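You operate a simulated robot arm through the tools that you are given. There is no shell and no other tool. Be economical: measure what you need, move in short steps, check, and stop when the job is done.

You are at the controls of a simulated robot arm. One attempt, no reset.

Task
Pour a glass of milk, stand it on the saucer and wipe up the drip.
Fine: milk up to about three quarters; jug and cloth laid back. Set down upright: milk jug, glass.

Only the result counts: the job must be done as asked and must still hold three seconds after the hand-in. Knocking over, shifting, dropping, spilling or breaking anything else fails it. Flat cloth is picked up by pressing the open fingertips on it (5 to 10 N) and closing them slowly along it; thin cloth reads only 2 to 8 mm in the jaws.

Robot
A 7-joint arm with a two-finger parallel gripper, fixed in place. Base frame: the origin is at the foot of the arm, x ahead of it, y to its left, z up; the work surface is at about z = 0. Readings come in mm, degrees, newtons and seconds.
With the tool pointing down near the work surface it reaches from about 240 to 620 mm from the base axis. Its first joint turns from -66.0 to 66.0 degrees. Payload 2.6 kg.
Tool frame: the origin (TCP) lies between the finger pads and is the grasp point; the fingertips stand 30 mm ahead of it; z points along the fingers, y is the line along which they close. The gripper opens to 94 mm. The fingers are 28 mm wide and 10 mm thick; the gripper's body (50 by 96 mm) begins 55 mm behind the TCP.
Orientation is that of the tool frame in the base frame, as a unit quaternion [w, x, y, z]. With the fingers straight down and closing along the base's y, the tool's x points along the base's -x, its y along +y and its z along -z.

Tools
- The arm moves only by the tool step_arm. Its argument "targets" is a list that holds one entry, the list of rows, each a list of 7 numbers: the turn, a rotation vector about the tool's x, y, z in degrees, then the shift along the tool's x, y, z in mm, then the gripper command, from -1 (fully open) to 1 (shut), values between in proportion. In form: [[[ax, ay, az, x, y, z, claw], ...]]. A call has 1 to 12 rows; each row shifts and turns the commanded pose from where the row before left it, along the tool's axes as they then stand. A row lasts 0.2 s, in which the tool goes at most 50 mm and 8.6 degrees; a call with a longer step from one row to the next is refused whole, and so is a gripper value outside its range. A pose out of reach is approached as far as the arm can. The call stops where the force on the tool passes 40 N (or 10 N more than at its start, if that is more) or the arm is blocked; 0.2 s more then pass. Each finger travels about 72 mm/s and halts on what it meets, pressing with about 32 N; the grip force reading is that of the motor and also rises with nothing between the fingers. The clock runs only during rows and for 0.2 s after the last one: add rows that do not move to give the fingers time. The reply holds the time, the measured pose of the TCP, the force on the tool along the base axes, the opening and the grip force, in the units named above and with some noise, with the torque about the TCP (base axes, N m) and any sound that the robot's microphone picked up.
- Cameras (640 x 400 px; columns grow to the right, rows downward): "scene" is fixed at [28.6, 419.7, 582.1]; the picture's right is [-0.86, -0.52, 0.00], its down [-0.20, 0.33, -0.93] and it looks along [0.48, -0.79, -0.38] (base axes); focal length 306 px, centre (320, 200). "wrist" rides on the gripper at [76, 14, -103] in the tool frame; the picture's right is [-0.18, 0.98, 0.00], its down [-0.75, -0.14, -0.64] and it looks along [-0.63, -0.12, 0.77] (tool axes); focal length 243 px, centre (320, 200). There is no depth. A picture from a camera that has moved, and an enlarged one, comes with that camera's place and axes in the base frame and with its lens.
- capture(camera): a new picture of that camera. No time passes.
- close_up(camera, box): a new picture of the part [left, top, right, bottom] of that camera's present view, enlarged. No time passes.
- finish_job(): hands the job in; it is judged then, once.

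Go step by step. Nothing tells you positions but the pictures and the camera data: compare them with the known pose of the tool, close in by small moves and look again before you grip or let go. The budget is 120 turns and 68 pictures, counting those below and the enlarged ones. Unless the task says otherwise, let go and move clear before handing in, and close with one line.

The tools are called after "Call:" by a JSON object that holds its "name" and its "arguments". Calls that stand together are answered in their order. step_arm: Moves the arm, as the interface text tells. Its arguments: {"type":"object","properties":{"targets":{"type":"array"}},"required":["targets"]} The other tools are called the same way: capture (camera) takes a picture; close_up (camera, box) takes an enlarged picture of a part of a camera's view; finish_job () hands the job in.

At the start:

```text
time_s: 0.0
ee_pos: [292.4, -42.0, 442.6]
tool_rot: [0.0, 0.001, 1.0, 0.0]
ft_force: [0.4, 1.4, 0.5]
moment: [-0.02, 0.0, 0.01]
finger_gap: 93.9
gripper_force: 0.1
```

scene: 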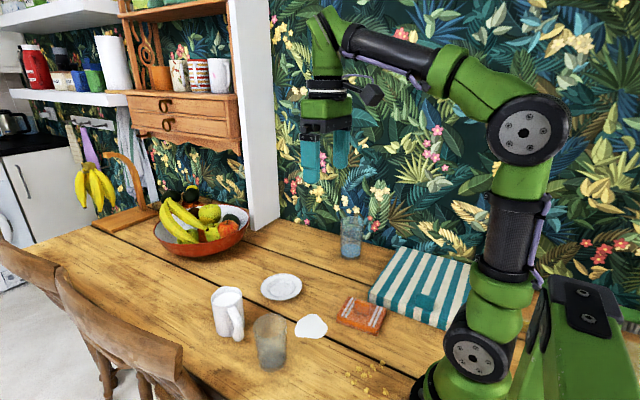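
wrist: 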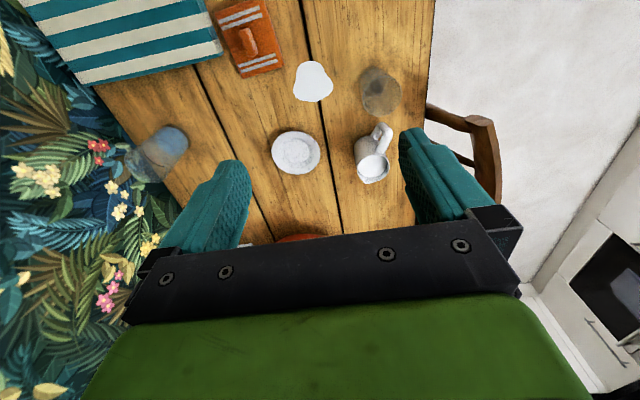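

I see a white jug, two tumblers, a saucer, a white puddle, an orange folded cloth and a striped towel. I take close-ups to tell them apart before measuring.

Call:
{"name": "close_up", "arguments": {"camera": "scene", "box": [190, 260, 400, 390]}}

Call:
{"name": "close_up", "arguments": {"camera": "wrist", "box": [200, 0, 440, 200]}}

Call:
{"name": "close_up", "arguments": {"camera": "scene", "box": [300, 180, 500, 340]}}

```text
3.05 times, centred on (295, 325) of scene
camera zoom: at [28.6, 419.7, 582.1], right [-0.86, -0.52, 0.0], down [-0.2, 0.33, -0.93], along [0.48, -0.79, -0.38], focal length 931 px, centre (396, -181)
```

zoom: 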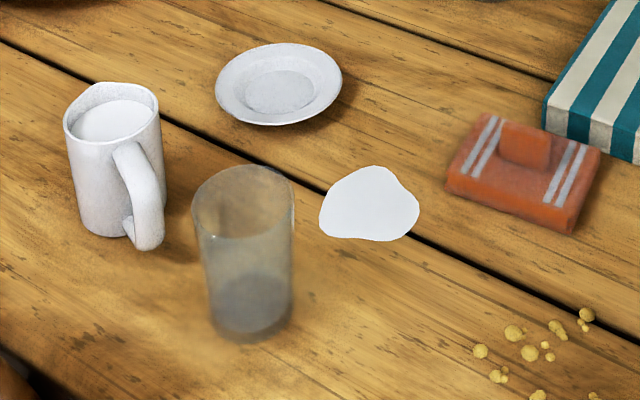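

```text
2.00 times, centred on (320, 100) of wrist
camera zoom: at [217.7, -29.4, 547.4], right [0.18, 0.98, 0.0], down [0.75, -0.14, 0.64], along [0.63, -0.12, -0.77], focal length 485 px, centre (320, 400)
```

zoom: 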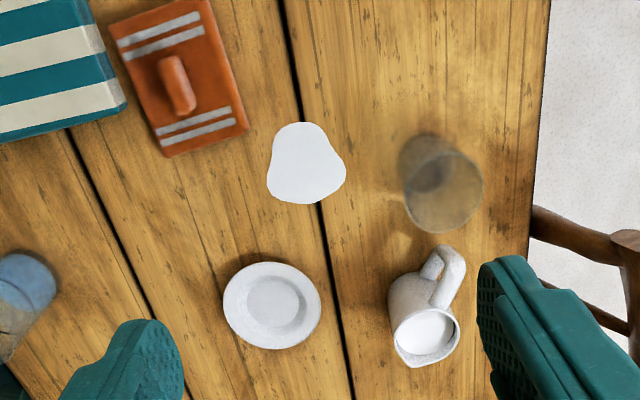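

```text
2.50 times, centred on (400, 260) of scene
camera zoom: at [28.6, 419.7, 582.1], right [-0.86, -0.52, 0.0], down [-0.2, 0.33, -0.93], along [0.48, -0.79, -0.38], focal length 764 px, centre (120, 50)
```

zoom: 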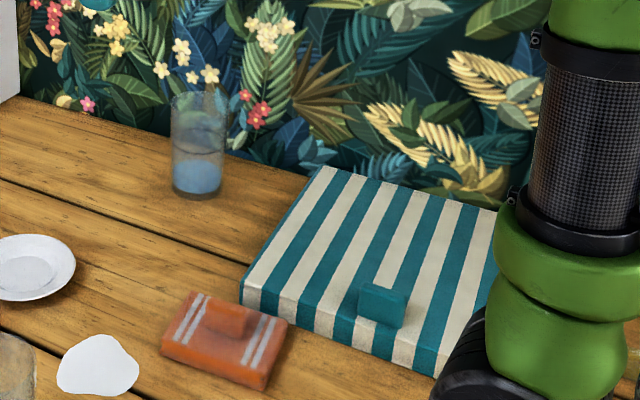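

The jug stands near (515, 40) with its handle towards the robot. The empty glass is near (366, 60), the saucer near (499, -143), the puddle near (349, -68), and the orange cloth near (254, -167) with a tab running along x. My plan is to put the glass on the saucer, pour there, then wipe, so I first move over the glass.

Call:
{"name": "step_arm", "arguments": {"targets": [[[0, 0, 0, -14.7, 20.4, 36.5, -1], [0, 0, 0, -14.7, 20.4, 36.5, -1], [0, 0, 0, -14.7, 20.4, 36.5, -1], [0, 0, 0, -14.7, 20.4, 36.5, -1], [0, 0, 0, -14.7, 20.4, 36.5, -1], [0, 0, 0, 0, 0, 0, -1]]]}}

Call:
{"name": "capture", "arguments": {"camera": "wrist"}}

Call:
{"name": "capture", "arguments": {"camera": "scene"}}

```text
time_s: 1.4
ee_pos: [366.7, 61.5, 260.1]
tool_rot: [-0.001, 0.0, 1.0, 0.0]
ft_force: [-0.1, 0.1, -0.3]
moment: [0.02, -0.02, 0.02]
finger_gap: 94.0
gripper_force: 0.0
```

```text
62 pictures are left
camera wrist: at [291.0, 74.4, 365.2], right [0.18, 0.98, 0.0], down [0.75, -0.14, 0.64], along [0.63, -0.12, -0.77], focal length 243 px, centre (320, 200)
```

wrist: 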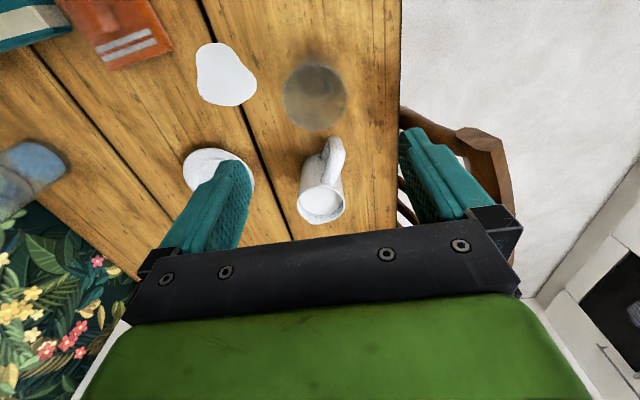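

```text
61 pictures are left
```

scene: 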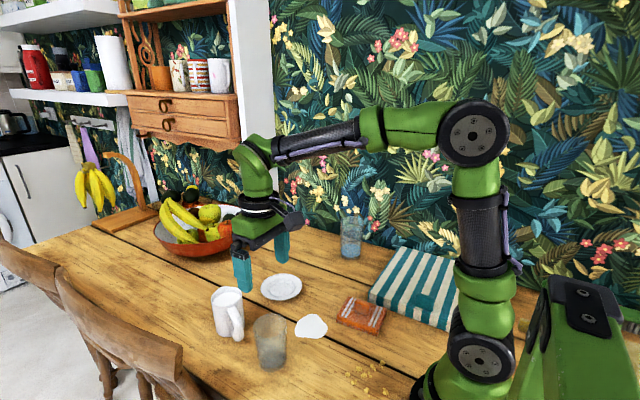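

Call:
{"name": "close_up", "arguments": {"camera": "wrist", "box": [240, 30, 400, 240]}}

Call:
{"name": "close_up", "arguments": {"camera": "scene", "box": [190, 270, 310, 390]}}

```text
1.90 times, centred on (320, 135) of wrist
camera zoom: at [291.0, 74.4, 365.2], right [0.18, 0.98, 0.0], down [0.75, -0.14, 0.64], along [0.63, -0.12, -0.77], focal length 462 px, centre (320, 324)
```

zoom: 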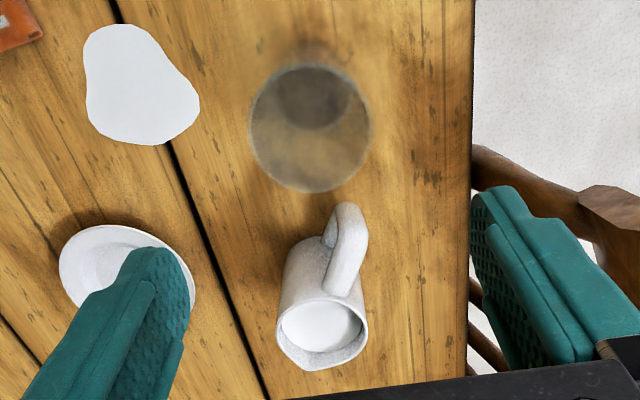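

```text
3.33 times, centred on (250, 330) of scene
camera zoom: at [28.6, 419.7, 582.1], right [-0.86, -0.52, 0.0], down [-0.2, 0.33, -0.93], along [0.48, -0.79, -0.38], focal length 1018 px, centre (553, -233)
```

zoom: 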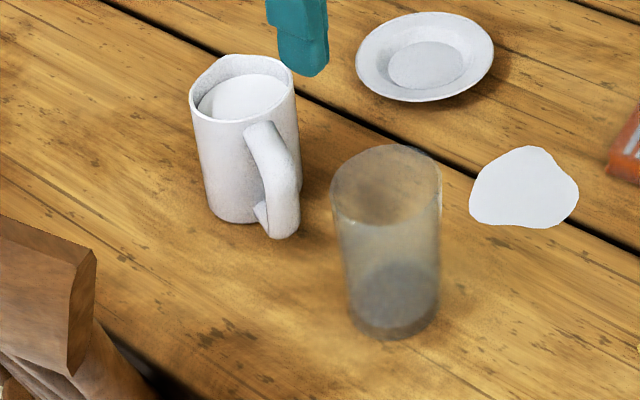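

The glass rim is about 65 mm across at height 100, centred near (369, 56). I descend around it with the fingers open and check.

Call:
{"name": "step_arm", "arguments": {"targets": [[[0, 0, 0, -2.5, -5, 30, -1], [0, 0, 0, 0, 0, 35, -1], [0, 0, 0, 0, 0, 35, -1], [0, 0, 0, 0, 0, 35, -1], [0, 0, 0, 0, 0, 30, -1], [0, 0, 0, 0, 0, 27, -1], [0, 0, 0, 0, 0, 0, -1]]]}}

Call:
{"name": "capture", "arguments": {"camera": "wrist"}}

Call:
{"name": "close_up", "arguments": {"camera": "scene", "box": [200, 240, 340, 390]}}

```text
time_s: 3.0
ee_pos: [368.3, 56.8, 65.4]
tool_rot: [0.0, 0.0, 1.0, 0.0]
ft_force: [-0.2, 0.0, 0.4]
moment: [-0.03, 0.04, 0.01]
finger_gap: 94.0
gripper_force: 0.0
```

```text
58 pictures are left
camera wrist: at [293.3, 69.0, 170.6], right [0.18, 0.98, 0.0], down [0.75, -0.14, 0.64], along [0.63, -0.12, -0.77], focal length 243 px, centre (320, 200)
```

wrist: 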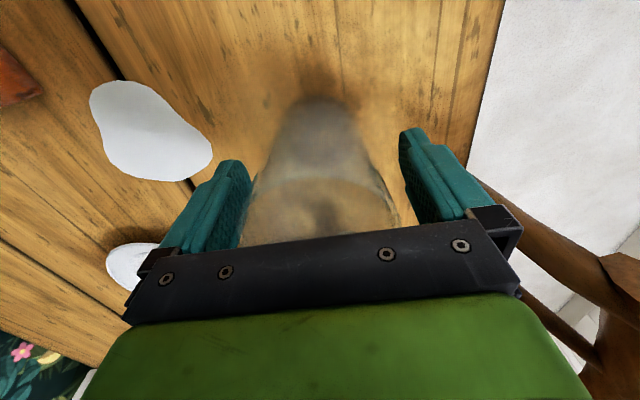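

```text
2.67 times, centred on (270, 315) of scene
camera zoom: at [28.6, 419.7, 582.1], right [-0.86, -0.52, 0.0], down [-0.2, 0.33, -0.93], along [0.48, -0.79, -0.38], focal length 815 px, centre (453, -107)
```

zoom: 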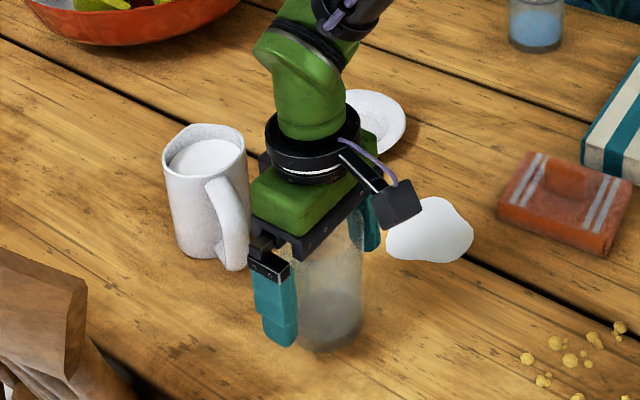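

The glass sits between the fingers, so I close gently.

Call:
{"name": "step_arm", "arguments": {"targets": [[[0, 0, 0, 0, 0, 0, -0.7], [0, 0, 0, 0, 0, 0, 0.2], [0, 0, 0, 0, 0, 0, 0.3], [0, 0, 0, 0, 0, 0, 0.4], [0, 0, 0, 0, 0, 0, 0.5], [0, 0, 0, 0, 0, 0, 0.6], [0, 0, 0, 0, 0, 0, 0.6]]]}}

```text
time_s: 4.6
ee_pos: [367.8, 56.4, 67.3]
tool_rot: [0.0, -0.001, 1.0, -0.001]
ft_force: [-0.2, 0.1, 0.1]
moment: [-0.01, -0.01, 0.01]
finger_gap: 69.0
gripper_force: 32.1
```

Glass is gripped at 69 mm. I lift it and carry it over towards the saucer.

Call:
{"name": "step_arm", "arguments": {"targets": [[[0, 0, 0, 0, 0, -20, 0.6], [0, 0, 0, 0, 0, -40, 0.6], [0, 0, 0, 0, 0, -40, 0.6], [0, 0, 0, 0, -40, 0, 0.6], [0, 0, 0, -15, -40, 0, 0.6], [0, 0, 0, -28, -40, 0, 0.6], [0, 0, 0, -28, -35, 0, 0.6], [0, 0, 0, -28, -25, 0, 0.6], [0, 0, 0, -20, -15, 0, 0.6], [0, 0, 0, -10, 0, 0, 0.6], [0, 0, 0, 0, 0, 0, 0.6]]]}}

Call:
{"name": "capture", "arguments": {"camera": "wrist"}}

Call:
{"name": "close_up", "arguments": {"camera": "scene", "box": [200, 200, 360, 340]}}

```text
time_s: 7.0
ee_pos: [497.2, -140.8, 167.8]
tool_rot: [-0.001, 0.001, 1.0, -0.001]
ft_force: [-0.6, 0.5, 0.2]
moment: [-0.01, -0.01, -0.03]
finger_gap: 18.8
gripper_force: 0.1
```

```text
56 pictures are left
camera wrist: at [422.9, -128.0, 271.1], right [0.18, 0.98, 0.0], down [0.75, -0.14, 0.64], along [0.63, -0.12, -0.77], focal length 243 px, centre (320, 200)
```

wrist: 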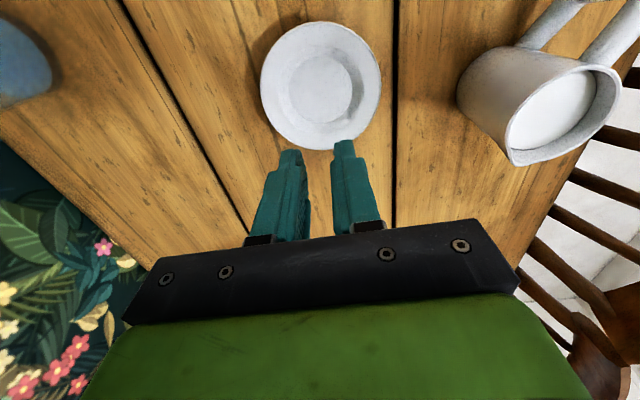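

```text
2.86 times, centred on (280, 270) of scene
camera zoom: at [28.6, 419.7, 582.1], right [-0.86, -0.52, 0.0], down [-0.2, 0.33, -0.93], along [0.48, -0.79, -0.38], focal length 873 px, centre (434, 0)
```

zoom: 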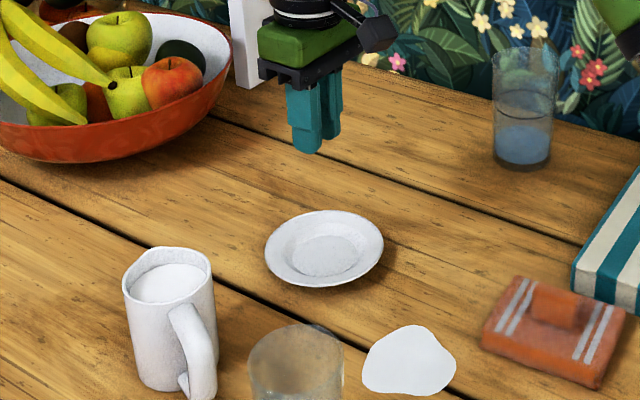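

The glass slipped out and stayed behind; I check how it stands now.

Call:
{"name": "close_up", "arguments": {"camera": "scene", "box": [200, 280, 340, 400]}}

```text
3.33 times, centred on (270, 340) of scene
camera zoom: at [28.6, 419.7, 582.1], right [-0.86, -0.52, 0.0], down [-0.2, 0.33, -0.93], along [0.48, -0.79, -0.38], focal length 1018 px, centre (487, -267)
```

zoom: 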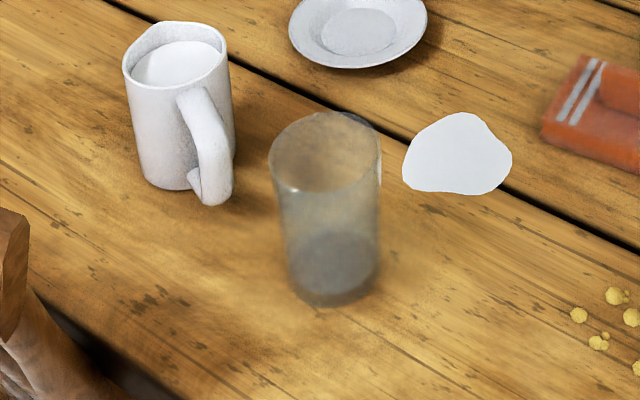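

The glass still stands upright in about the same place. I go back over it and will regrip a little lower, then lift very slowly while watching the forces.

Call:
{"name": "step_arm", "arguments": {"targets": [[[0, 0, 0, 10, 0, 0, -1], [0, 0, 0, 20, 15, 0, -1], [0, 0, 0, 28, 25, 0, -1], [0, 0, 0, 28, 35, 0, -1], [0, 0, 0, 28, 40, 0, -1], [0, 0, 0, 15, 40, 0, -1], [0, 0, 0, 0, 40, 0, -1], [0, 0, 0, 0, 0, 40, -1], [0, 0, 0, 0, 0, 40, -1], [0, 0, 0, 0, 0, 20, -1], [0, 0, 0, 0, 0, 4, -1], [0, 0, 0, 0, 0, 0, -1]]]}}

Call:
{"name": "close_up", "arguments": {"camera": "wrist", "box": [160, 60, 480, 260]}}

```text
time_s: 9.6
ee_pos: [369.4, 55.7, 63.8]
tool_rot: [0.001, 0.0, 1.0, 0.0]
ft_force: [0.6, 0.2, -0.2]
moment: [0.01, 0.03, -0.02]
finger_gap: 94.0
gripper_force: 0.0
```

```text
2.00 times, centred on (320, 160) of wrist
camera zoom: at [294.2, 68.2, 167.8], right [0.18, 0.98, 0.0], down [0.75, -0.14, 0.64], along [0.63, -0.12, -0.77], focal length 485 px, centre (320, 280)
```

zoom: 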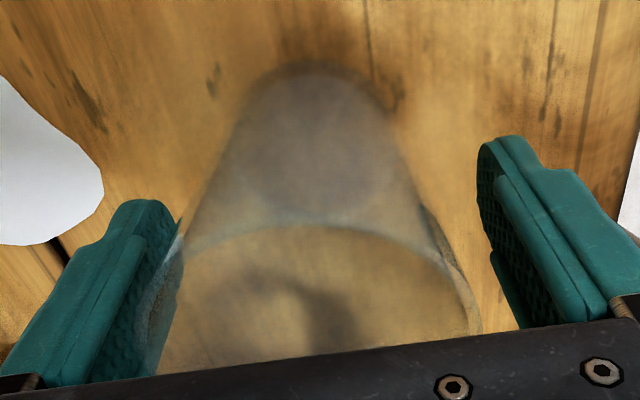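

Glass is between the fingers. I close firmly and lift just a few millimetres slowly to see whether it holds.

Call:
{"name": "step_arm", "arguments": {"targets": [[[0, 0, 0, 0, 0, 0, -0.3], [0, 0, 0, 0, 0, 0, 0.2], [0, 0, 0, 0, 0, 0, 0.5], [0, 0, 0, 0, 0, 0, 1], [0, 0, 0, 0, 0, 0, 1], [0, 0, 0, 0, 0, 0, 1], [0, 0, 0, 0, 0, 0, 1]]]}}

Call:
{"name": "step_arm", "arguments": {"targets": [[[0, 0, 0, 0, 0, -2, 1], [0, 0, 0, 0, 0, -2, 1], [0, 0, 0, 0, 0, -2, 1], [0, 0, 0, 0, 0, 0, 1]]]}}

Call:
{"name": "close_up", "arguments": {"camera": "wrist", "box": [160, 60, 480, 260]}}

```text
time_s: 11.2
ee_pos: [369.1, 54.9, 63.8]
tool_rot: [0.0, -0.001, 1.0, 0.0]
ft_force: [-0.8, 0.6, 0.6]
moment: [0.01, 0.02, -0.04]
finger_gap: 69.0
gripper_force: 31.9
```

```text
time_s: 12.2
ee_pos: [368.0, 54.1, 70.7]
tool_rot: [0.001, 0.0, 1.0, 0.0]
ft_force: [-0.5, -0.2, -2.2]
moment: [0.01, -0.01, -0.01]
finger_gap: 69.1
gripper_force: 32.2
```

```text
2.00 times, centred on (320, 160) of wrist
camera zoom: at [293.7, 68.2, 174.6], right [0.18, 0.98, 0.0], down [0.75, -0.14, 0.64], along [0.63, -0.12, -0.77], focal length 485 px, centre (320, 280)
```

zoom: 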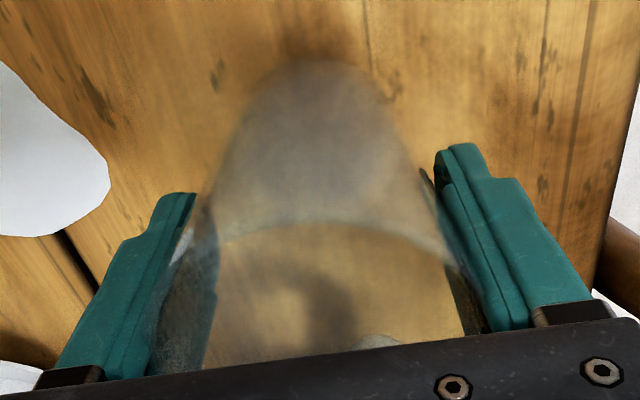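

The tool now carries about 2 N, so the glass is off the table. I lift slowly some more.

Call:
{"name": "step_arm", "arguments": {"targets": [[[0, 0, 0, 0, 0, -3, 1], [0, 0, 0, 0, 0, -3, 1], [0, 0, 0, 0, 0, -4, 1], [0, 0, 0, 0, 0, -4, 1], [0, 0, 0, 0, 0, -4, 1], [0, 0, 0, 0, 0, 0, 1]]]}}

Call:
{"name": "close_up", "arguments": {"camera": "scene", "box": [200, 240, 340, 390]}}

```text
time_s: 13.6
ee_pos: [369.0, 54.6, 89.9]
tool_rot: [0.0, -0.001, 1.0, 0.0]
ft_force: [-0.4, 0.7, -2.0]
moment: [0.03, -0.04, 0.02]
finger_gap: 68.9
gripper_force: 32.6
```

```text
2.67 times, centred on (270, 315) of scene
camera zoom: at [28.6, 419.7, 582.0], right [-0.86, -0.52, 0.0], down [-0.2, 0.33, -0.93], along [0.48, -0.79, -0.38], focal length 815 px, centre (453, -107)
```

zoom: 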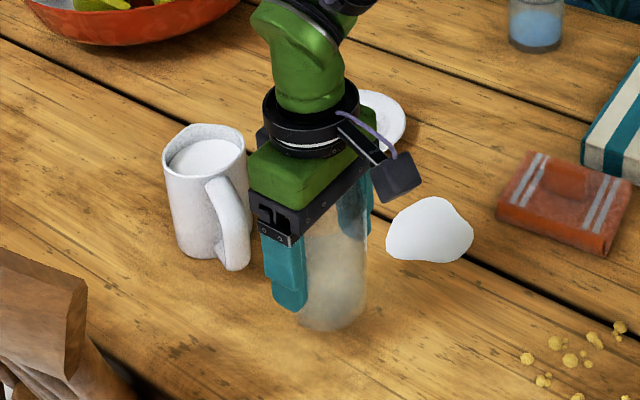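

It holds with gentle motion. I carry it slowly towards the saucer, rising a little.

Call:
{"name": "step_arm", "arguments": {"targets": [[[0, 0, 0, -1, -2, -2, 1], [0, 0, 0, -3, -4, -2, 1], [0, 0, 0, -5, -7, -2, 1], [0, 0, 0, -6.5, -10, -2, 1], [0, 0, 0, -6.5, -10, -2, 1], [0, 0, 0, -6.5, -10, -2, 1], [0, 0, 0, -6.5, -10, -2, 1], [0, 0, 0, -6.5, -10, -1, 1], [0, 0, 0, -6.5, -10, 0, 1], [0, 0, 0, -6.5, -10, 0, 1], [0, 0, 0, -4, -7, 0, 1], [0, 0, 0, -2, -3, 0, 1]]]}}

Call:
{"name": "close_up", "arguments": {"camera": "scene", "box": [200, 220, 360, 370]}}

```text
time_s: 16.2
ee_pos: [428.7, -39.1, 103.7]
tool_rot: [0.0, 0.0, 1.0, 0.0]
ft_force: [-0.2, 0.8, -2.0]
moment: [0.01, 0.0, 0.0]
finger_gap: 69.3
gripper_force: 32.1
```

```text
2.67 times, centred on (280, 295) of scene
camera zoom: at [28.6, 419.7, 582.1], right [-0.86, -0.52, 0.0], down [-0.2, 0.33, -0.93], along [0.48, -0.79, -0.38], focal length 815 px, centre (427, -53)
```

zoom: 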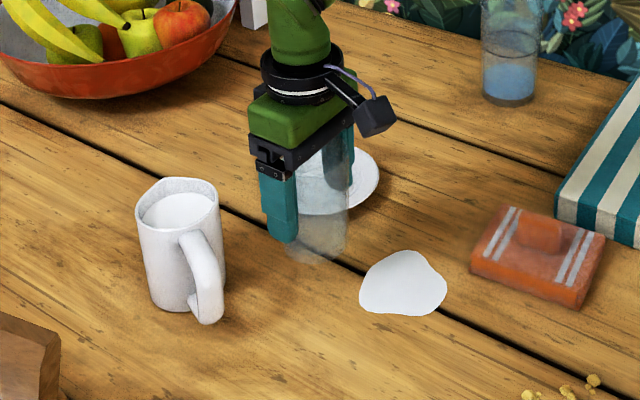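

The glass is hanging steady with no slip. I continue to above the saucer.

Call:
{"name": "step_arm", "arguments": {"targets": [[[0, 0, 0, -2, -3, 0, 1], [0, 0, 0, -5, -7.4, 0, 1], [0, 0, 0, -7, -10, 0, 1], [0, 0, 0, -7, -10, 0, 1], [0, 0, 0, -7, -10, 0, 1], [0, 0, 0, -7, -10, 0, 1], [0, 0, 0, -7, -10, 0, 1], [0, 0, 0, -7, -10, 0, 1], [0, 0, 0, -7, -10, 0, 1], [0, 0, 0, -6, -10, 0, 1], [0, 0, 0, -4, -7, 0, 1], [0, 0, 0, -1.3, -3, 0, 1]]]}}

Call:
{"name": "close_up", "arguments": {"camera": "scene", "box": [210, 220, 350, 320]}}

Call:
{"name": "close_up", "arguments": {"camera": "wrist", "box": [160, 20, 480, 260]}}

```text
time_s: 18.8
ee_pos: [495.9, -140.2, 104.1]
tool_rot: [0.0, 0.0, 1.0, 0.001]
ft_force: [-0.1, 0.0, -2.4]
moment: [0.0, 0.04, 0.01]
finger_gap: 69.2
gripper_force: 31.9
```

```text
4.00 times, centred on (280, 270) of scene
camera zoom: at [28.6, 419.7, 582.1], right [-0.86, -0.52, 0.0], down [-0.2, 0.33, -0.93], along [0.48, -0.79, -0.38], focal length 1222 px, centre (480, -80)
```

zoom: 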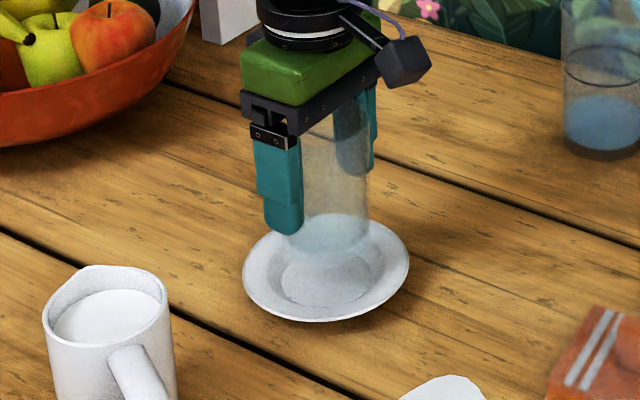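

```text
1.67 times, centred on (320, 140) of wrist
camera zoom: at [421.5, -126.6, 208.0], right [0.18, 0.98, 0.0], down [0.75, -0.14, 0.64], along [0.63, -0.12, -0.77], focal length 404 px, centre (320, 300)
```

zoom: 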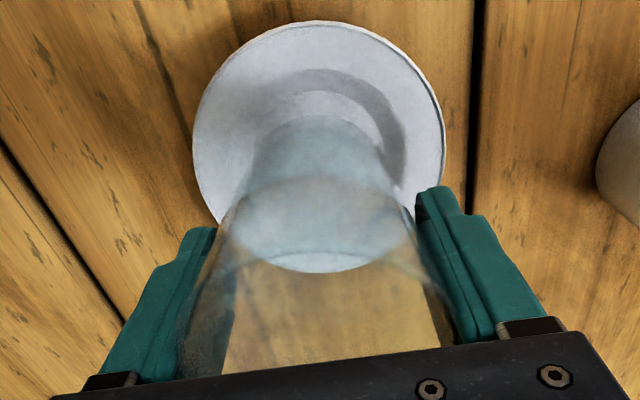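

The glass is centred over the well within a few mm. I nudge it 2 mm and lower slowly.

Call:
{"name": "step_arm", "arguments": {"targets": [[[0, 0, 0, -1, -0.8, 2, 1], [0, 0, 0, -1, -0.8, 4, 1], [0, 0, 0, 0, 0, 5, 1], [0, 0, 0, 0, 0, 5, 1], [0, 0, 0, 0, 0, 4, 1], [0, 0, 0, 0, 0, 3, 1], [0, 0, 0, 0, 0, 2, 1], [0, 0, 0, 0, 0, 1, 1], [0, 0, 0, 0, 0, 0, 1]]]}}

Call:
{"name": "close_up", "arguments": {"camera": "scene", "box": [210, 220, 350, 320]}}

```text
time_s: 20.8
ee_pos: [499.2, -141.2, 77.1]
tool_rot: [0.0, 0.001, 1.0, 0.0]
ft_force: [-0.2, -0.1, -2.1]
moment: [0.04, -0.02, 0.03]
finger_gap: 69.0
gripper_force: 31.6
```

```text
4.00 times, centred on (280, 270) of scene
camera zoom: at [28.6, 419.7, 582.1], right [-0.86, -0.52, 0.0], down [-0.2, 0.33, -0.93], along [0.48, -0.79, -0.38], focal length 1222 px, centre (480, -80)
```

zoom: 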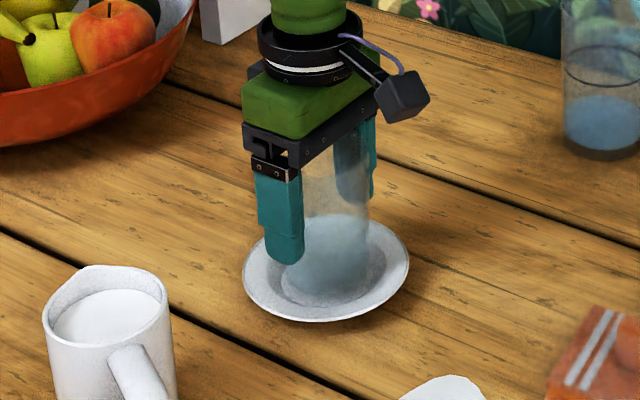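

Call:
{"name": "step_arm", "arguments": {"targets": [[[0, 0, 0, 0, 0, 1.5, 1], [0, 0, 0, 0, 0, 1.5, 1], [0, 0, 0, 0, 0, 1.5, 1], [0, 0, 0, 0, 0, 0, 1]]]}}

```text
time_s: 21.8
ee_pos: [498.2, -140.2, 72.0]
tool_rot: [0.0, 0.0, 1.0, -0.001]
ft_force: [-0.4, -0.7, -2.2]
moment: [0.02, 0.01, 0.01]
finger_gap: 69.0
gripper_force: 32.2
```

Call:
{"name": "step_arm", "arguments": {"targets": [[[0, 0, 0, 0, 0, 1, 1], [0, 0, 0, 0, 0, 1, 1], [0, 0, 0, 0, 0, 0, 1]]]}}

```text
time_s: 22.6
ee_pos: [498.2, -140.0, 71.6]
tool_rot: [0.0, 0.0, 1.0, 0.0]
ft_force: [-0.8, 0.0, -1.3]
moment: [-0.01, -0.02, 0.01]
finger_gap: 68.7
gripper_force: 32.1
```

Force is dropping, so contact is starting; I lower a touch more.

Call:
{"name": "step_arm", "arguments": {"targets": [[[0, 0, 0, 0, 0, 1, 1], [0, 0, 0, 0, 0, 0, 1]]]}}

Call:
{"name": "close_up", "arguments": {"camera": "scene", "box": [210, 220, 350, 320]}}

```text
time_s: 23.2
ee_pos: [498.6, -140.1, 70.2]
tool_rot: [0.0, 0.0, 1.0, 0.0]
ft_force: [-1.2, 1.0, 3.8]
moment: [0.2, 0.07, 0.02]
finger_gap: 68.8
gripper_force: 31.9
```

```text
4.00 times, centred on (280, 270) of scene
camera zoom: at [28.6, 419.7, 582.0], right [-0.86, -0.52, 0.0], down [-0.2, 0.33, -0.93], along [0.48, -0.79, -0.38], focal length 1222 px, centre (480, -80)
```

zoom: 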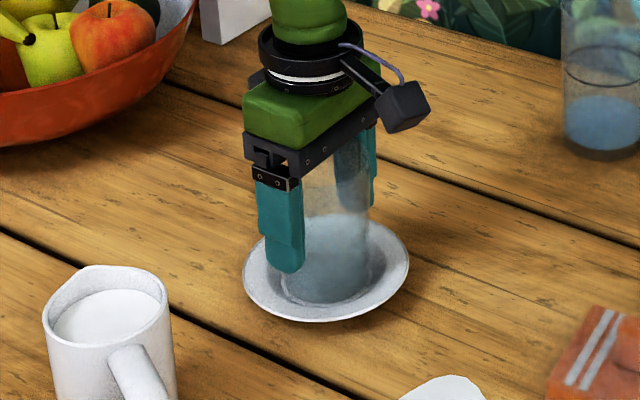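

The torque shows contact only on the +y edge of the base, so I raise a hair, shift 3 mm towards -y and try again.

Call:
{"name": "step_arm", "arguments": {"targets": [[[0, 0, 0, 0, 0, -1.5, 1], [0, 0, 0, 0, 0, -1.5, 1], [0, 0, 0, 0, -1.5, 0, 1], [0, 0, 0, 0, -1.5, 0, 1], [0, 0, 0, 0, 0, 1, 1], [0, 0, 0, 0, 0, 1, 1], [0, 0, 0, 0, 0, 1, 1], [0, 0, 0, 0, 0, 0, 1]]]}}

```text
time_s: 25.0
ee_pos: [499.3, -142.0, 70.8]
tool_rot: [0.001, 0.0, 1.0, 0.0]
ft_force: [1.3, 2.7, 3.6]
moment: [0.15, -0.02, 0.0]
finger_gap: 68.7
gripper_force: 32.3
```

Call:
{"name": "close_up", "arguments": {"camera": "wrist", "box": [160, 20, 480, 260]}}

Call:
{"name": "close_up", "arguments": {"camera": "scene", "box": [240, 250, 320, 310]}}

```text
1.67 times, centred on (320, 140) of wrist
camera zoom: at [423.7, -129.9, 174.8], right [0.18, 0.98, 0.0], down [0.75, -0.14, 0.64], along [0.63, -0.12, -0.77], focal length 404 px, centre (320, 300)
```

zoom: 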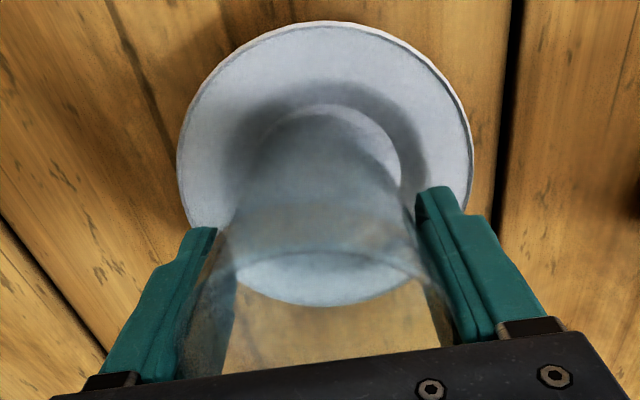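

```text
6.67 times, centred on (280, 280) of scene
camera zoom: at [28.6, 419.7, 582.0], right [-0.86, -0.52, 0.0], down [-0.2, 0.33, -0.93], along [0.48, -0.79, -0.38], focal length 2037 px, centre (587, -333)
```

zoom: 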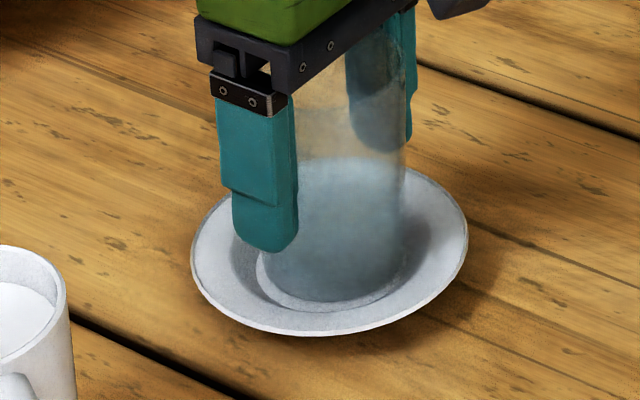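

The base is inside the well, now slightly to the -y side. I move back 1.5 mm and seat it.

Call:
{"name": "step_arm", "arguments": {"targets": [[[0, 0, 0, 0, 0, -1.5, 1], [0, 0, 0, 0, 0.8, -0.5, 1], [0, 0, 0, 0, 0.7, 0, 1], [0, 0, 0, 0, 0, 1, 1], [0, 0, 0, 0, 0, 1, 1], [0, 0, 0, 0, 0, 0.5, 1], [0, 0, 0, 0, 0, 0, 1]]]}}

```text
time_s: 26.6
ee_pos: [500.1, -141.7, 69.7]
tool_rot: [0.002, 0.0, 1.0, 0.0]
ft_force: [-0.3, 0.5, 10.2]
moment: [0.28, 0.14, -0.03]
finger_gap: 69.2
gripper_force: 32.0
```

Base bears firmly on the saucer. I release slowly and look.

Call:
{"name": "step_arm", "arguments": {"targets": [[[0, 0, 0, 0, 0, -0.6, 1], [0, 0, 0, 0, 0, 0, 0.3], [0, 0, 0, 0, 0, 0, 0.15], [0, 0, 0, 0, 0, 0, 0], [0, 0, 0, 0, 0, 0, -0.5], [0, 0, 0, 0, 0, 0, -1], [0, 0, 0, 0, 0, 0, -1]]]}}

Call:
{"name": "close_up", "arguments": {"camera": "scene", "box": [240, 250, 320, 310]}}

```text
time_s: 28.2
ee_pos: [498.8, -141.6, 70.1]
tool_rot: [0.0, 0.0, 1.0, -0.001]
ft_force: [0.0, 0.7, -0.6]
moment: [0.0, 0.01, 0.0]
finger_gap: 93.8
gripper_force: 0.0
```

```text
6.67 times, centred on (280, 280) of scene
camera zoom: at [28.6, 419.7, 582.1], right [-0.86, -0.52, 0.0], down [-0.2, 0.33, -0.93], along [0.48, -0.79, -0.38], focal length 2037 px, centre (587, -333)
```

zoom: 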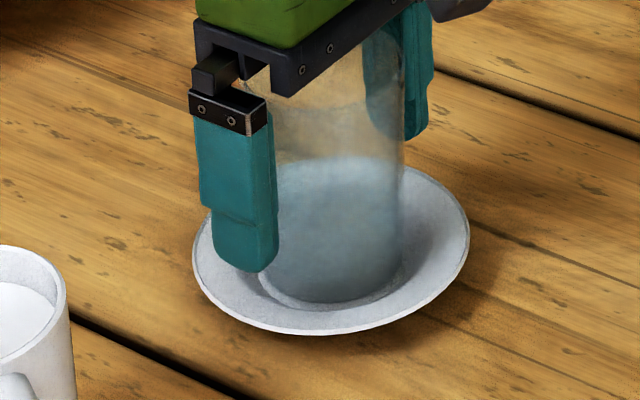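

The glass stands upright in the saucer well. I rise clear and move to view the jug.

Call:
{"name": "step_arm", "arguments": {"targets": [[[0, 0, 0, 0, 0, -15, -1], [0, 0, 0, 0, 0, -40, -1], [0, 0, 0, 0, 0, -45, -1], [0, 0, 0, 0, 0, -45, -1], [0, 0, 0, 20, 40, -10, -1], [0, 0, 0, 25, 40, 0, -1], [0, 0, 0, 25, 40, 0, -1], [0, 0, 0, 25, 40, 0, -1], [0, 0, 0, 5, 20, 0, -1], [0, 0, 0, 0, 0, 0, -1]]]}}

Call:
{"name": "capture", "arguments": {"camera": "wrist"}}

Call:
{"name": "close_up", "arguments": {"camera": "scene", "box": [190, 230, 330, 350]}}

```text
time_s: 30.4
ee_pos: [395.7, 38.9, 227.1]
tool_rot: [0.0, -0.001, 1.0, 0.0]
ft_force: [1.0, -0.8, 0.3]
moment: [-0.01, -0.02, 0.02]
finger_gap: 93.9
gripper_force: 0.0
```

```text
42 pictures are left
camera wrist: at [321.7, 51.7, 331.1], right [0.18, 0.98, 0.0], down [0.75, -0.14, 0.64], along [0.63, -0.12, -0.77], focal length 243 px, centre (320, 200)
```

wrist: 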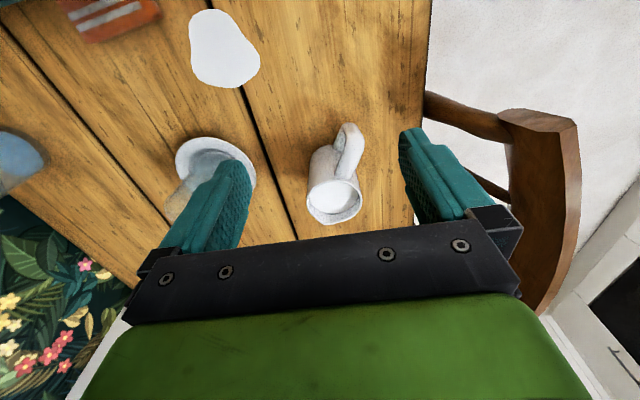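

```text
3.33 times, centred on (260, 290) of scene
camera zoom: at [28.6, 419.7, 582.1], right [-0.86, -0.52, 0.0], down [-0.2, 0.33, -0.93], along [0.48, -0.79, -0.38], focal length 1018 px, centre (520, -100)
```

zoom: 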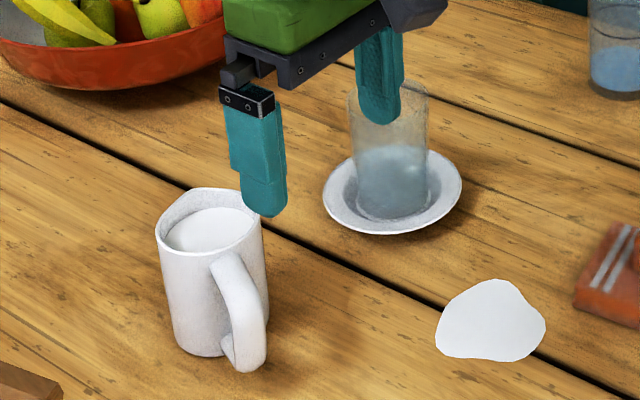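

Call:
{"name": "close_up", "arguments": {"camera": "wrist", "box": [280, 100, 400, 240]}}

```text
2.86 times, centred on (340, 170) of wrist
camera zoom: at [321.7, 51.7, 331.1], right [0.18, 0.98, 0.0], down [0.75, -0.14, 0.64], along [0.63, -0.12, -0.77], focal length 693 px, centre (263, 286)
```

zoom: 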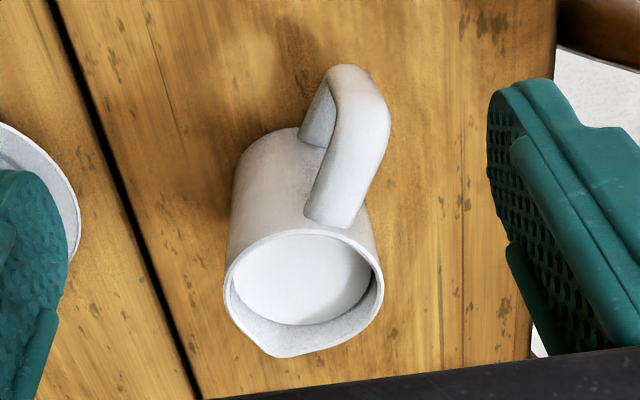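

The jug is about 70 mm wide and 100 high at (517, 38), with its spout at azimuth about -25° and the handle opposite. I plan to grip the body with the tool pitched 45° from the handle side, and tilt about the finger axis. First I rehearse the tilted pour pose empty and high to check reach.

Call:
{"name": "step_arm", "arguments": {"targets": [[[0, 0, 0, -18, -41.7, -18, -1], [0, 0, 0, -18, -41.7, -18, -1], [0, 0, 0, -18, -41.7, -18, -1], [0, 0, 0, -19.6, -41.9, -8, -1], [0, 0, 8.33, 0, 0, 0, -1], [0, 0, 8.33, 0, 0, 0, -1], [0, 0, 8.34, 0, 0, 0, -1], [0, 8, 0, 0, 0, 0, -1], [0, 8, 0, 0, 0, 0, -1], [0, 8, 0, 0, 0, 0, -1], [0, 8, 0, 0, 0, 0, -1]]]}}

Call:
{"name": "step_arm", "arguments": {"targets": [[[0, 8, 0, 0, 0, 0, -1], [0, 8, 0, 0, 0, 0, -1], [0, 7, 0, 0, 0, 0, -1], [0, 0, 0, 0, 0, 0, -1]]]}}

Call:
{"name": "capture", "arguments": {"camera": "wrist"}}

```text
time_s: 32.8
ee_pos: [466.5, -126.0, 293.6]
tool_rot: [-0.149, 0.211, 0.965, 0.032]
ft_force: [1.0, 0.5, 0.9]
moment: [-0.03, 0.01, -0.05]
finger_gap: 94.0
gripper_force: 0.0
out of reach, approached as far as the arm can: row 10, 11
```

```text
time_s: 33.8
ee_pos: [456.5, -124.2, 302.8]
tool_rot: [-0.165, 0.211, 0.963, 0.039]
ft_force: [-0.1, 0.4, 0.1]
moment: [-0.01, 0.01, -0.01]
finger_gap: 94.0
gripper_force: 0.1
out of reach, approached as far as the arm can: row 1, 2, 3
```

```text
39 pictures are left
camera wrist: at [429.7, -98.0, 426.8], right [0.57, 0.82, -0.06], down [0.78, -0.52, 0.35], along [0.26, -0.25, -0.93], focal length 243 px, centre (320, 200)
```

wrist: 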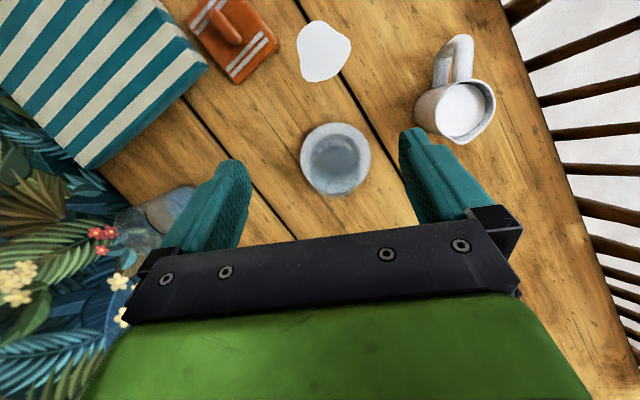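

The arm cannot lean past vertical in the radial direction by more than about 18°. I turn back upright and rehearse pouring sideways (towards -y) instead, tilting about a finger axis that points along x.

Call:
{"name": "step_arm", "arguments": {"targets": [[[0, -8, 0, 0, 0, 0, -1], [0, -8, 0, 0, 0, 0, -1], [0, -8, 0, 0, 0, 0, -1], [0, 0, 0, 0, 0, 0, -1]]]}}

```text
time_s: 34.8
ee_pos: [457.4, -125.0, 304.0]
tool_rot: [0.039, 0.214, 0.976, -0.007]
ft_force: [0.2, -0.4, -0.5]
moment: [-0.01, 0.0, 0.0]
finger_gap: 94.0
gripper_force: 0.1
```

Call:
{"name": "step_arm", "arguments": {"targets": [[[0, 4.5, 0, 0, 0, 0, -1], [0, 0, 8.2, 0, 0, 0, -1], [0, 0, 8.2, 0, 0, 0, -1], [0, 0, 8.2, 0, 0, 0, -1], [0, 0, 8.2, 0, 0, 0, -1], [0, 0, 8.2, 0, 0, 0, -1], [0, 0, 8.2, 0, 0, 0, -1], [0, 0, 8.2, 0, 0, 0, -1], [0, 0, 8.2, 0, 0, 0, -1], [0, 0, 0, 0, 0, 0, -1]]]}}

Call:
{"name": "step_arm", "arguments": {"targets": [[[0, 8, 0, 0, 0, 0, -1], [0, 8, 0, 0, 0, 0, -1], [0, 8, 0, 0, 0, 0, -1], [0, 8, 0, 0, 0, 0, -1], [0, 8, 0, 0, 0, 0, -1], [0, 8, 0, 0, 0, 0, -1], [0, 8, 0, 0, 0, 0, -1], [0, 8, 0, 0, 0, 0, -1], [0, 0, 0, 0, 0, 0, -1]]]}}

```text
time_s: 37.0
ee_pos: [457.3, -126.5, 302.9]
tool_rot: [-0.001, 0.709, 0.705, 0.001]
ft_force: [-0.6, -0.2, 0.4]
moment: [-0.03, -0.02, -0.02]
finger_gap: 93.9
gripper_force: 0.0
```

```text
time_s: 39.0
ee_pos: [456.0, -124.9, 303.0]
tool_rot: [-0.376, 0.599, 0.598, 0.377]
ft_force: [0.4, 0.7, 0.6]
moment: [0.0, 0.0, -0.04]
finger_gap: 94.2
gripper_force: 0.0
```

Sideways tilting works to 64° at least. I check it at the lower pour height too, then tilt to the opposite side (the upright-jug pose).

Call:
{"name": "step_arm", "arguments": {"targets": [[[0, 0, 0, -30, 12, 14.7, -1], [0, 0, 0, -30, 12, 14.7, -1], [0, 0, 0, -30, 12, 14.7, -1], [0, 0, 0, 0, 0, 0, -1]]]}}

Call:
{"name": "step_arm", "arguments": {"targets": [[[0, -8, 0, 0, 0, 0, -1], [0, -8, 0, 0, 0, 0, -1], [0, -8, 0, 0, 0, 0, -1], [0, -8, 0, 0, 0, 0, -1], [0, -8, 0, 0, 0, 0, -1], [0, -8, 0, 0, 0, 0, -1], [0, -8, 0, 0, 0, 0, -1], [0, -8, 0, 0, 0, 0, -1], [0, -8, 0, 0, 0, 0, -1], [0, -8, 0, 0, 0, 0, -1], [0, -8, 0, 0, 0, 0, -1], [0, -8, 0, 0, 0, 0, -1]]]}}

Call:
{"name": "step_arm", "arguments": {"targets": [[[0, -8, 0, 0, 0, 0, -1], [0, -5, 0, 0, 0, 0, -1], [0, 0, 0, 0, 0, 0, -1]]]}}

```text
time_s: 40.0
ee_pos: [493.9, -125.2, 201.2]
tool_rot: [-0.375, 0.599, 0.599, 0.376]
ft_force: [-0.2, -0.2, -0.1]
moment: [0.0, -0.01, 0.0]
finger_gap: 93.8
gripper_force: 0.0
```

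```text
time_s: 42.6
ee_pos: [492.4, -124.0, 203.5]
tool_rot: [0.195, 0.682, 0.678, -0.195]
ft_force: [-0.2, -0.3, 0.0]
moment: [0.01, -0.02, 0.0]
finger_gap: 93.9
gripper_force: 0.1
```

```text
time_s: 43.4
ee_pos: [491.2, -124.7, 203.1]
tool_rot: [0.27, 0.655, 0.652, -0.27]
ft_force: [-0.7, 0.4, 0.3]
moment: [0.0, 0.01, 0.02]
finger_gap: 94.2
gripper_force: 0.0
```

Both poses are reachable sideways. Now I yaw back to the jug's handle direction (spout azimuth -25°) and go to a pre-grasp behind the jug.

Call:
{"name": "step_arm", "arguments": {"targets": [[[-5.75, 0, -5.75, 0, 0, 0, -1], [-5.75, 0, -5.75, 0, 0, 0, -1], [-5.75, 0, -5.75, 0, 0, 0, -1], [-5.75, 0, -5.75, 0, 0, 0, -1], [-5.75, 0, -5.75, 0, 0, 0, -1], [-5.75, 0, -5.75, 0, 0, 0, -1], [-5.75, 0, -5.75, 0, 0, 0, -1], [-5.75, 0, -5.75, 0, 0, 0, -1], [0, 0, 0, 0, 0, 0, -1]]]}}

Call:
{"name": "step_arm", "arguments": {"targets": [[[0, 0, 0, 19, 31.7, -19, -1], [0, 0, 0, 19, 31.7, -19, -1], [0, 0, 0, 19, 31.7, -19, -1], [0, 0, 0, 19, 31.7, -19, -1], [0, 0, 0, 19, 31.7, -19, -1], [0, 0, 0, 0, 0, 0, -1]]]}}

Call:
{"name": "capture", "arguments": {"camera": "wrist"}}

Call:
{"name": "capture", "arguments": {"camera": "scene"}}

```text
time_s: 45.4
ee_pos: [493.1, -123.6, 204.5]
tool_rot: [0.374, 0.202, 0.901, -0.082]
ft_force: [0.1, 0.6, -0.7]
moment: [0.0, -0.02, 0.02]
finger_gap: 93.9
gripper_force: 0.1
```

```text
time_s: 46.8
ee_pos: [438.3, 75.6, 204.4]
tool_rot: [0.373, 0.202, 0.902, -0.082]
ft_force: [-0.1, -1.4, -0.4]
moment: [0.01, 0.01, 0.0]
finger_gap: 93.8
gripper_force: 0.2
```

```text
38 pictures are left
camera wrist: at [331.2, 140.0, 224.0], right [0.54, 0.83, 0.13], down [0.01, -0.16, 0.99], along [0.84, -0.53, -0.1], focal length 243 px, centre (320, 200)
```

wrist: 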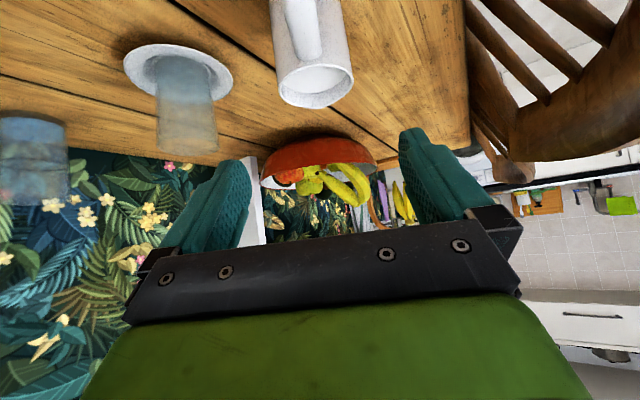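

```text
37 pictures are left
```

scene: 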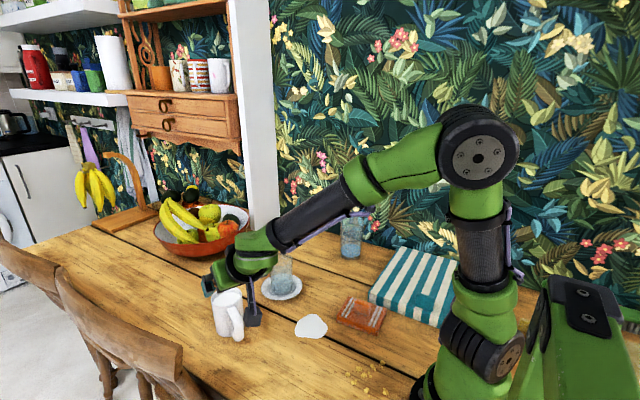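

Call:
{"name": "step_arm", "arguments": {"targets": [[[0, 0, 0, 22, -0.4, 21, -1], [0, 0, 0, 22, -0.4, 21, -1], [0, 0, 0, 0, 0, 0, -1]]]}}

Call:
{"name": "capture", "arguments": {"camera": "wrist"}}

Call:
{"name": "close_up", "arguments": {"camera": "scene", "box": [180, 240, 320, 380]}}

```text
time_s: 47.6
ee_pos: [436.0, 75.0, 143.7]
tool_rot: [0.373, 0.203, 0.901, -0.083]
ft_force: [-0.5, 0.0, 0.1]
moment: [0.02, -0.01, 0.0]
finger_gap: 93.9
gripper_force: 0.1
```

```text
36 pictures are left
camera wrist: at [329.4, 140.6, 164.0], right [0.54, 0.83, 0.13], down [0.01, -0.16, 0.99], along [0.84, -0.53, -0.1], focal length 243 px, centre (320, 200)
```

wrist: 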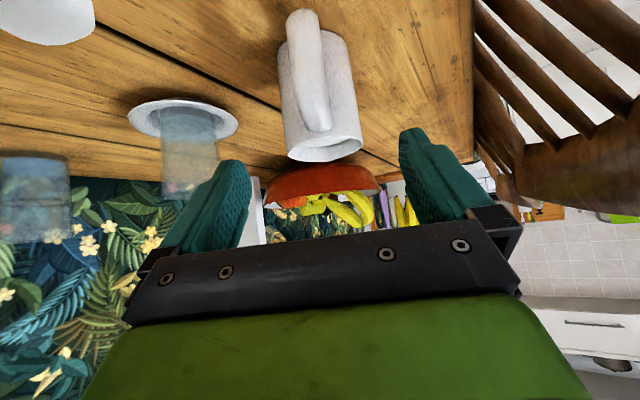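

```text
2.86 times, centred on (250, 310) of scene
camera zoom: at [28.6, 419.7, 582.1], right [-0.86, -0.52, 0.0], down [-0.2, 0.33, -0.93], along [0.48, -0.79, -0.38], focal length 873 px, centre (520, -114)
```

zoom: 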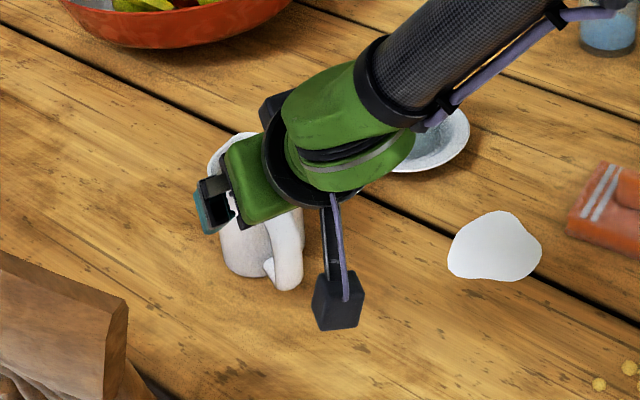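

Alignment with handle plane and jug axis is right within about 2 mm. I advance along the tool axis.

Call:
{"name": "step_arm", "arguments": {"targets": [[[0, 0, 0, 0, -1, 20, -1], [0, 0, 0, 0, 0, 20, -1], [0, 0, 0, 0, 0, 20, -1], [0, 0, 0, 0, 0, 15, -1], [0, 0, 0, 0, 0, 10, -1], [0, 0, 0, 0, 0, 8, -1], [0, 0, 0, 0, 0, 0, -1]]]}}

Call:
{"name": "capture", "arguments": {"camera": "wrist"}}

Call:
{"name": "close_up", "arguments": {"camera": "scene", "box": [180, 260, 300, 380]}}

```text
time_s: 49.2
ee_pos: [496.0, 47.1, 77.7]
tool_rot: [0.374, 0.202, 0.902, -0.081]
ft_force: [0.2, 0.4, 0.2]
moment: [-0.02, 0.02, -0.04]
finger_gap: 94.0
gripper_force: 0.1
```

```text
34 pictures are left
camera wrist: at [389.1, 112.3, 98.0], right [0.54, 0.83, 0.13], down [0.01, -0.16, 0.99], along [0.84, -0.53, -0.1], focal length 243 px, centre (320, 200)
```

wrist: 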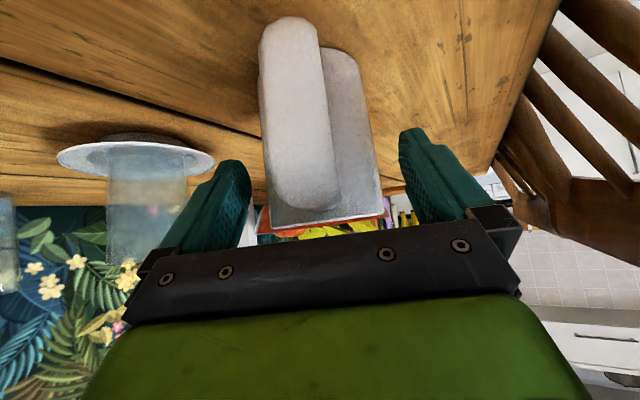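

```text
3.33 times, centred on (240, 320) of scene
camera zoom: at [28.6, 419.7, 582.1], right [-0.86, -0.52, 0.0], down [-0.2, 0.33, -0.93], along [0.48, -0.79, -0.38], focal length 1018 px, centre (587, -200)
```

zoom: 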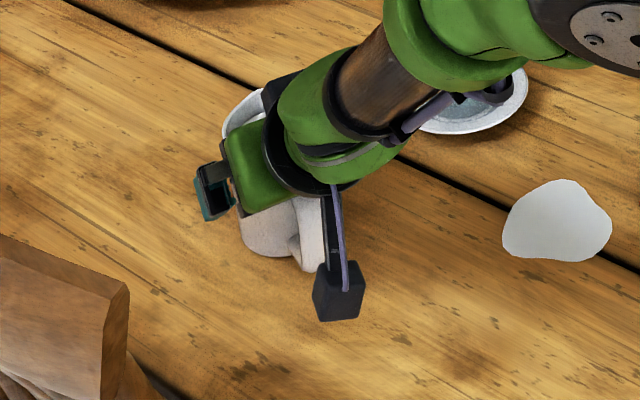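

Call:
{"name": "step_arm", "arguments": {"targets": [[[0, 0, 0, 0, 0, 5, -1], [0, 0, 0, 0, 0, 5, -1], [0, 0, 0, 0, 0, 5, -1], [0, 0, 0, 0, 0, 0, -1]]]}}

Call:
{"name": "close_up", "arguments": {"camera": "wrist", "box": [200, 20, 440, 240]}}

```text
time_s: 50.2
ee_pos: [505.3, 44.3, 67.2]
tool_rot: [0.376, 0.202, 0.901, -0.081]
ft_force: [-7.8, 3.7, 17.5]
moment: [0.39, 0.74, 0.02]
finger_gap: 94.2
gripper_force: 0.0
```

```text
1.82 times, centred on (320, 130) of wrist
camera zoom: at [399.0, 109.0, 87.4], right [0.53, 0.83, 0.14], down [0.01, -0.17, 0.99], along [0.84, -0.53, -0.1], focal length 441 px, centre (320, 327)
```

zoom: 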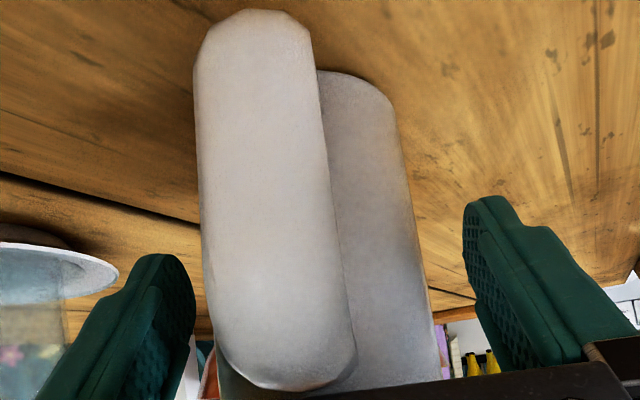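

The palm touched the handle's top corner. I back off 4 mm and shift the hand 8 mm up-forward, which clears it.

Call:
{"name": "step_arm", "arguments": {"targets": [[[0, 0, 0, 0, 0, -2, -1], [0, 0, 0, 0, 0, -2, -1], [0, 0, 0, -4, 0, 0, -1], [0, 0, 0, -4, 0, 0, -1], [0, 0, 0, 0, 0, 0, -1]]]}}

Call:
{"name": "close_up", "arguments": {"camera": "wrist", "box": [200, 20, 440, 240]}}

```text
time_s: 51.4
ee_pos: [508.7, 42.2, 75.4]
tool_rot: [0.374, 0.202, 0.902, -0.082]
ft_force: [1.1, -0.1, 0.5]
moment: [-0.02, -0.01, -0.01]
finger_gap: 93.9
gripper_force: 0.0
```

```text
1.82 times, centred on (320, 130) of wrist
camera zoom: at [401.8, 106.9, 95.4], right [0.54, 0.83, 0.13], down [0.01, -0.16, 0.99], along [0.84, -0.53, -0.1], focal length 441 px, centre (320, 327)
```

zoom: 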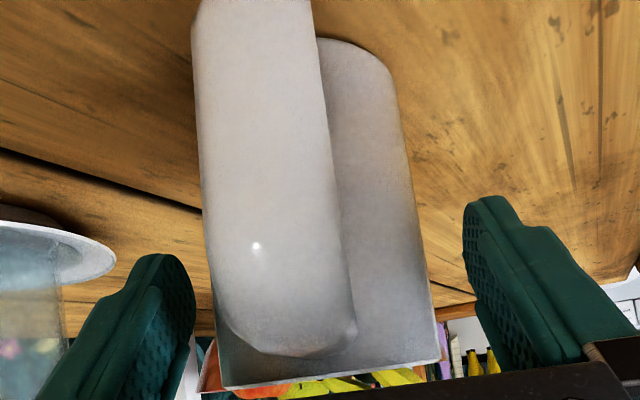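

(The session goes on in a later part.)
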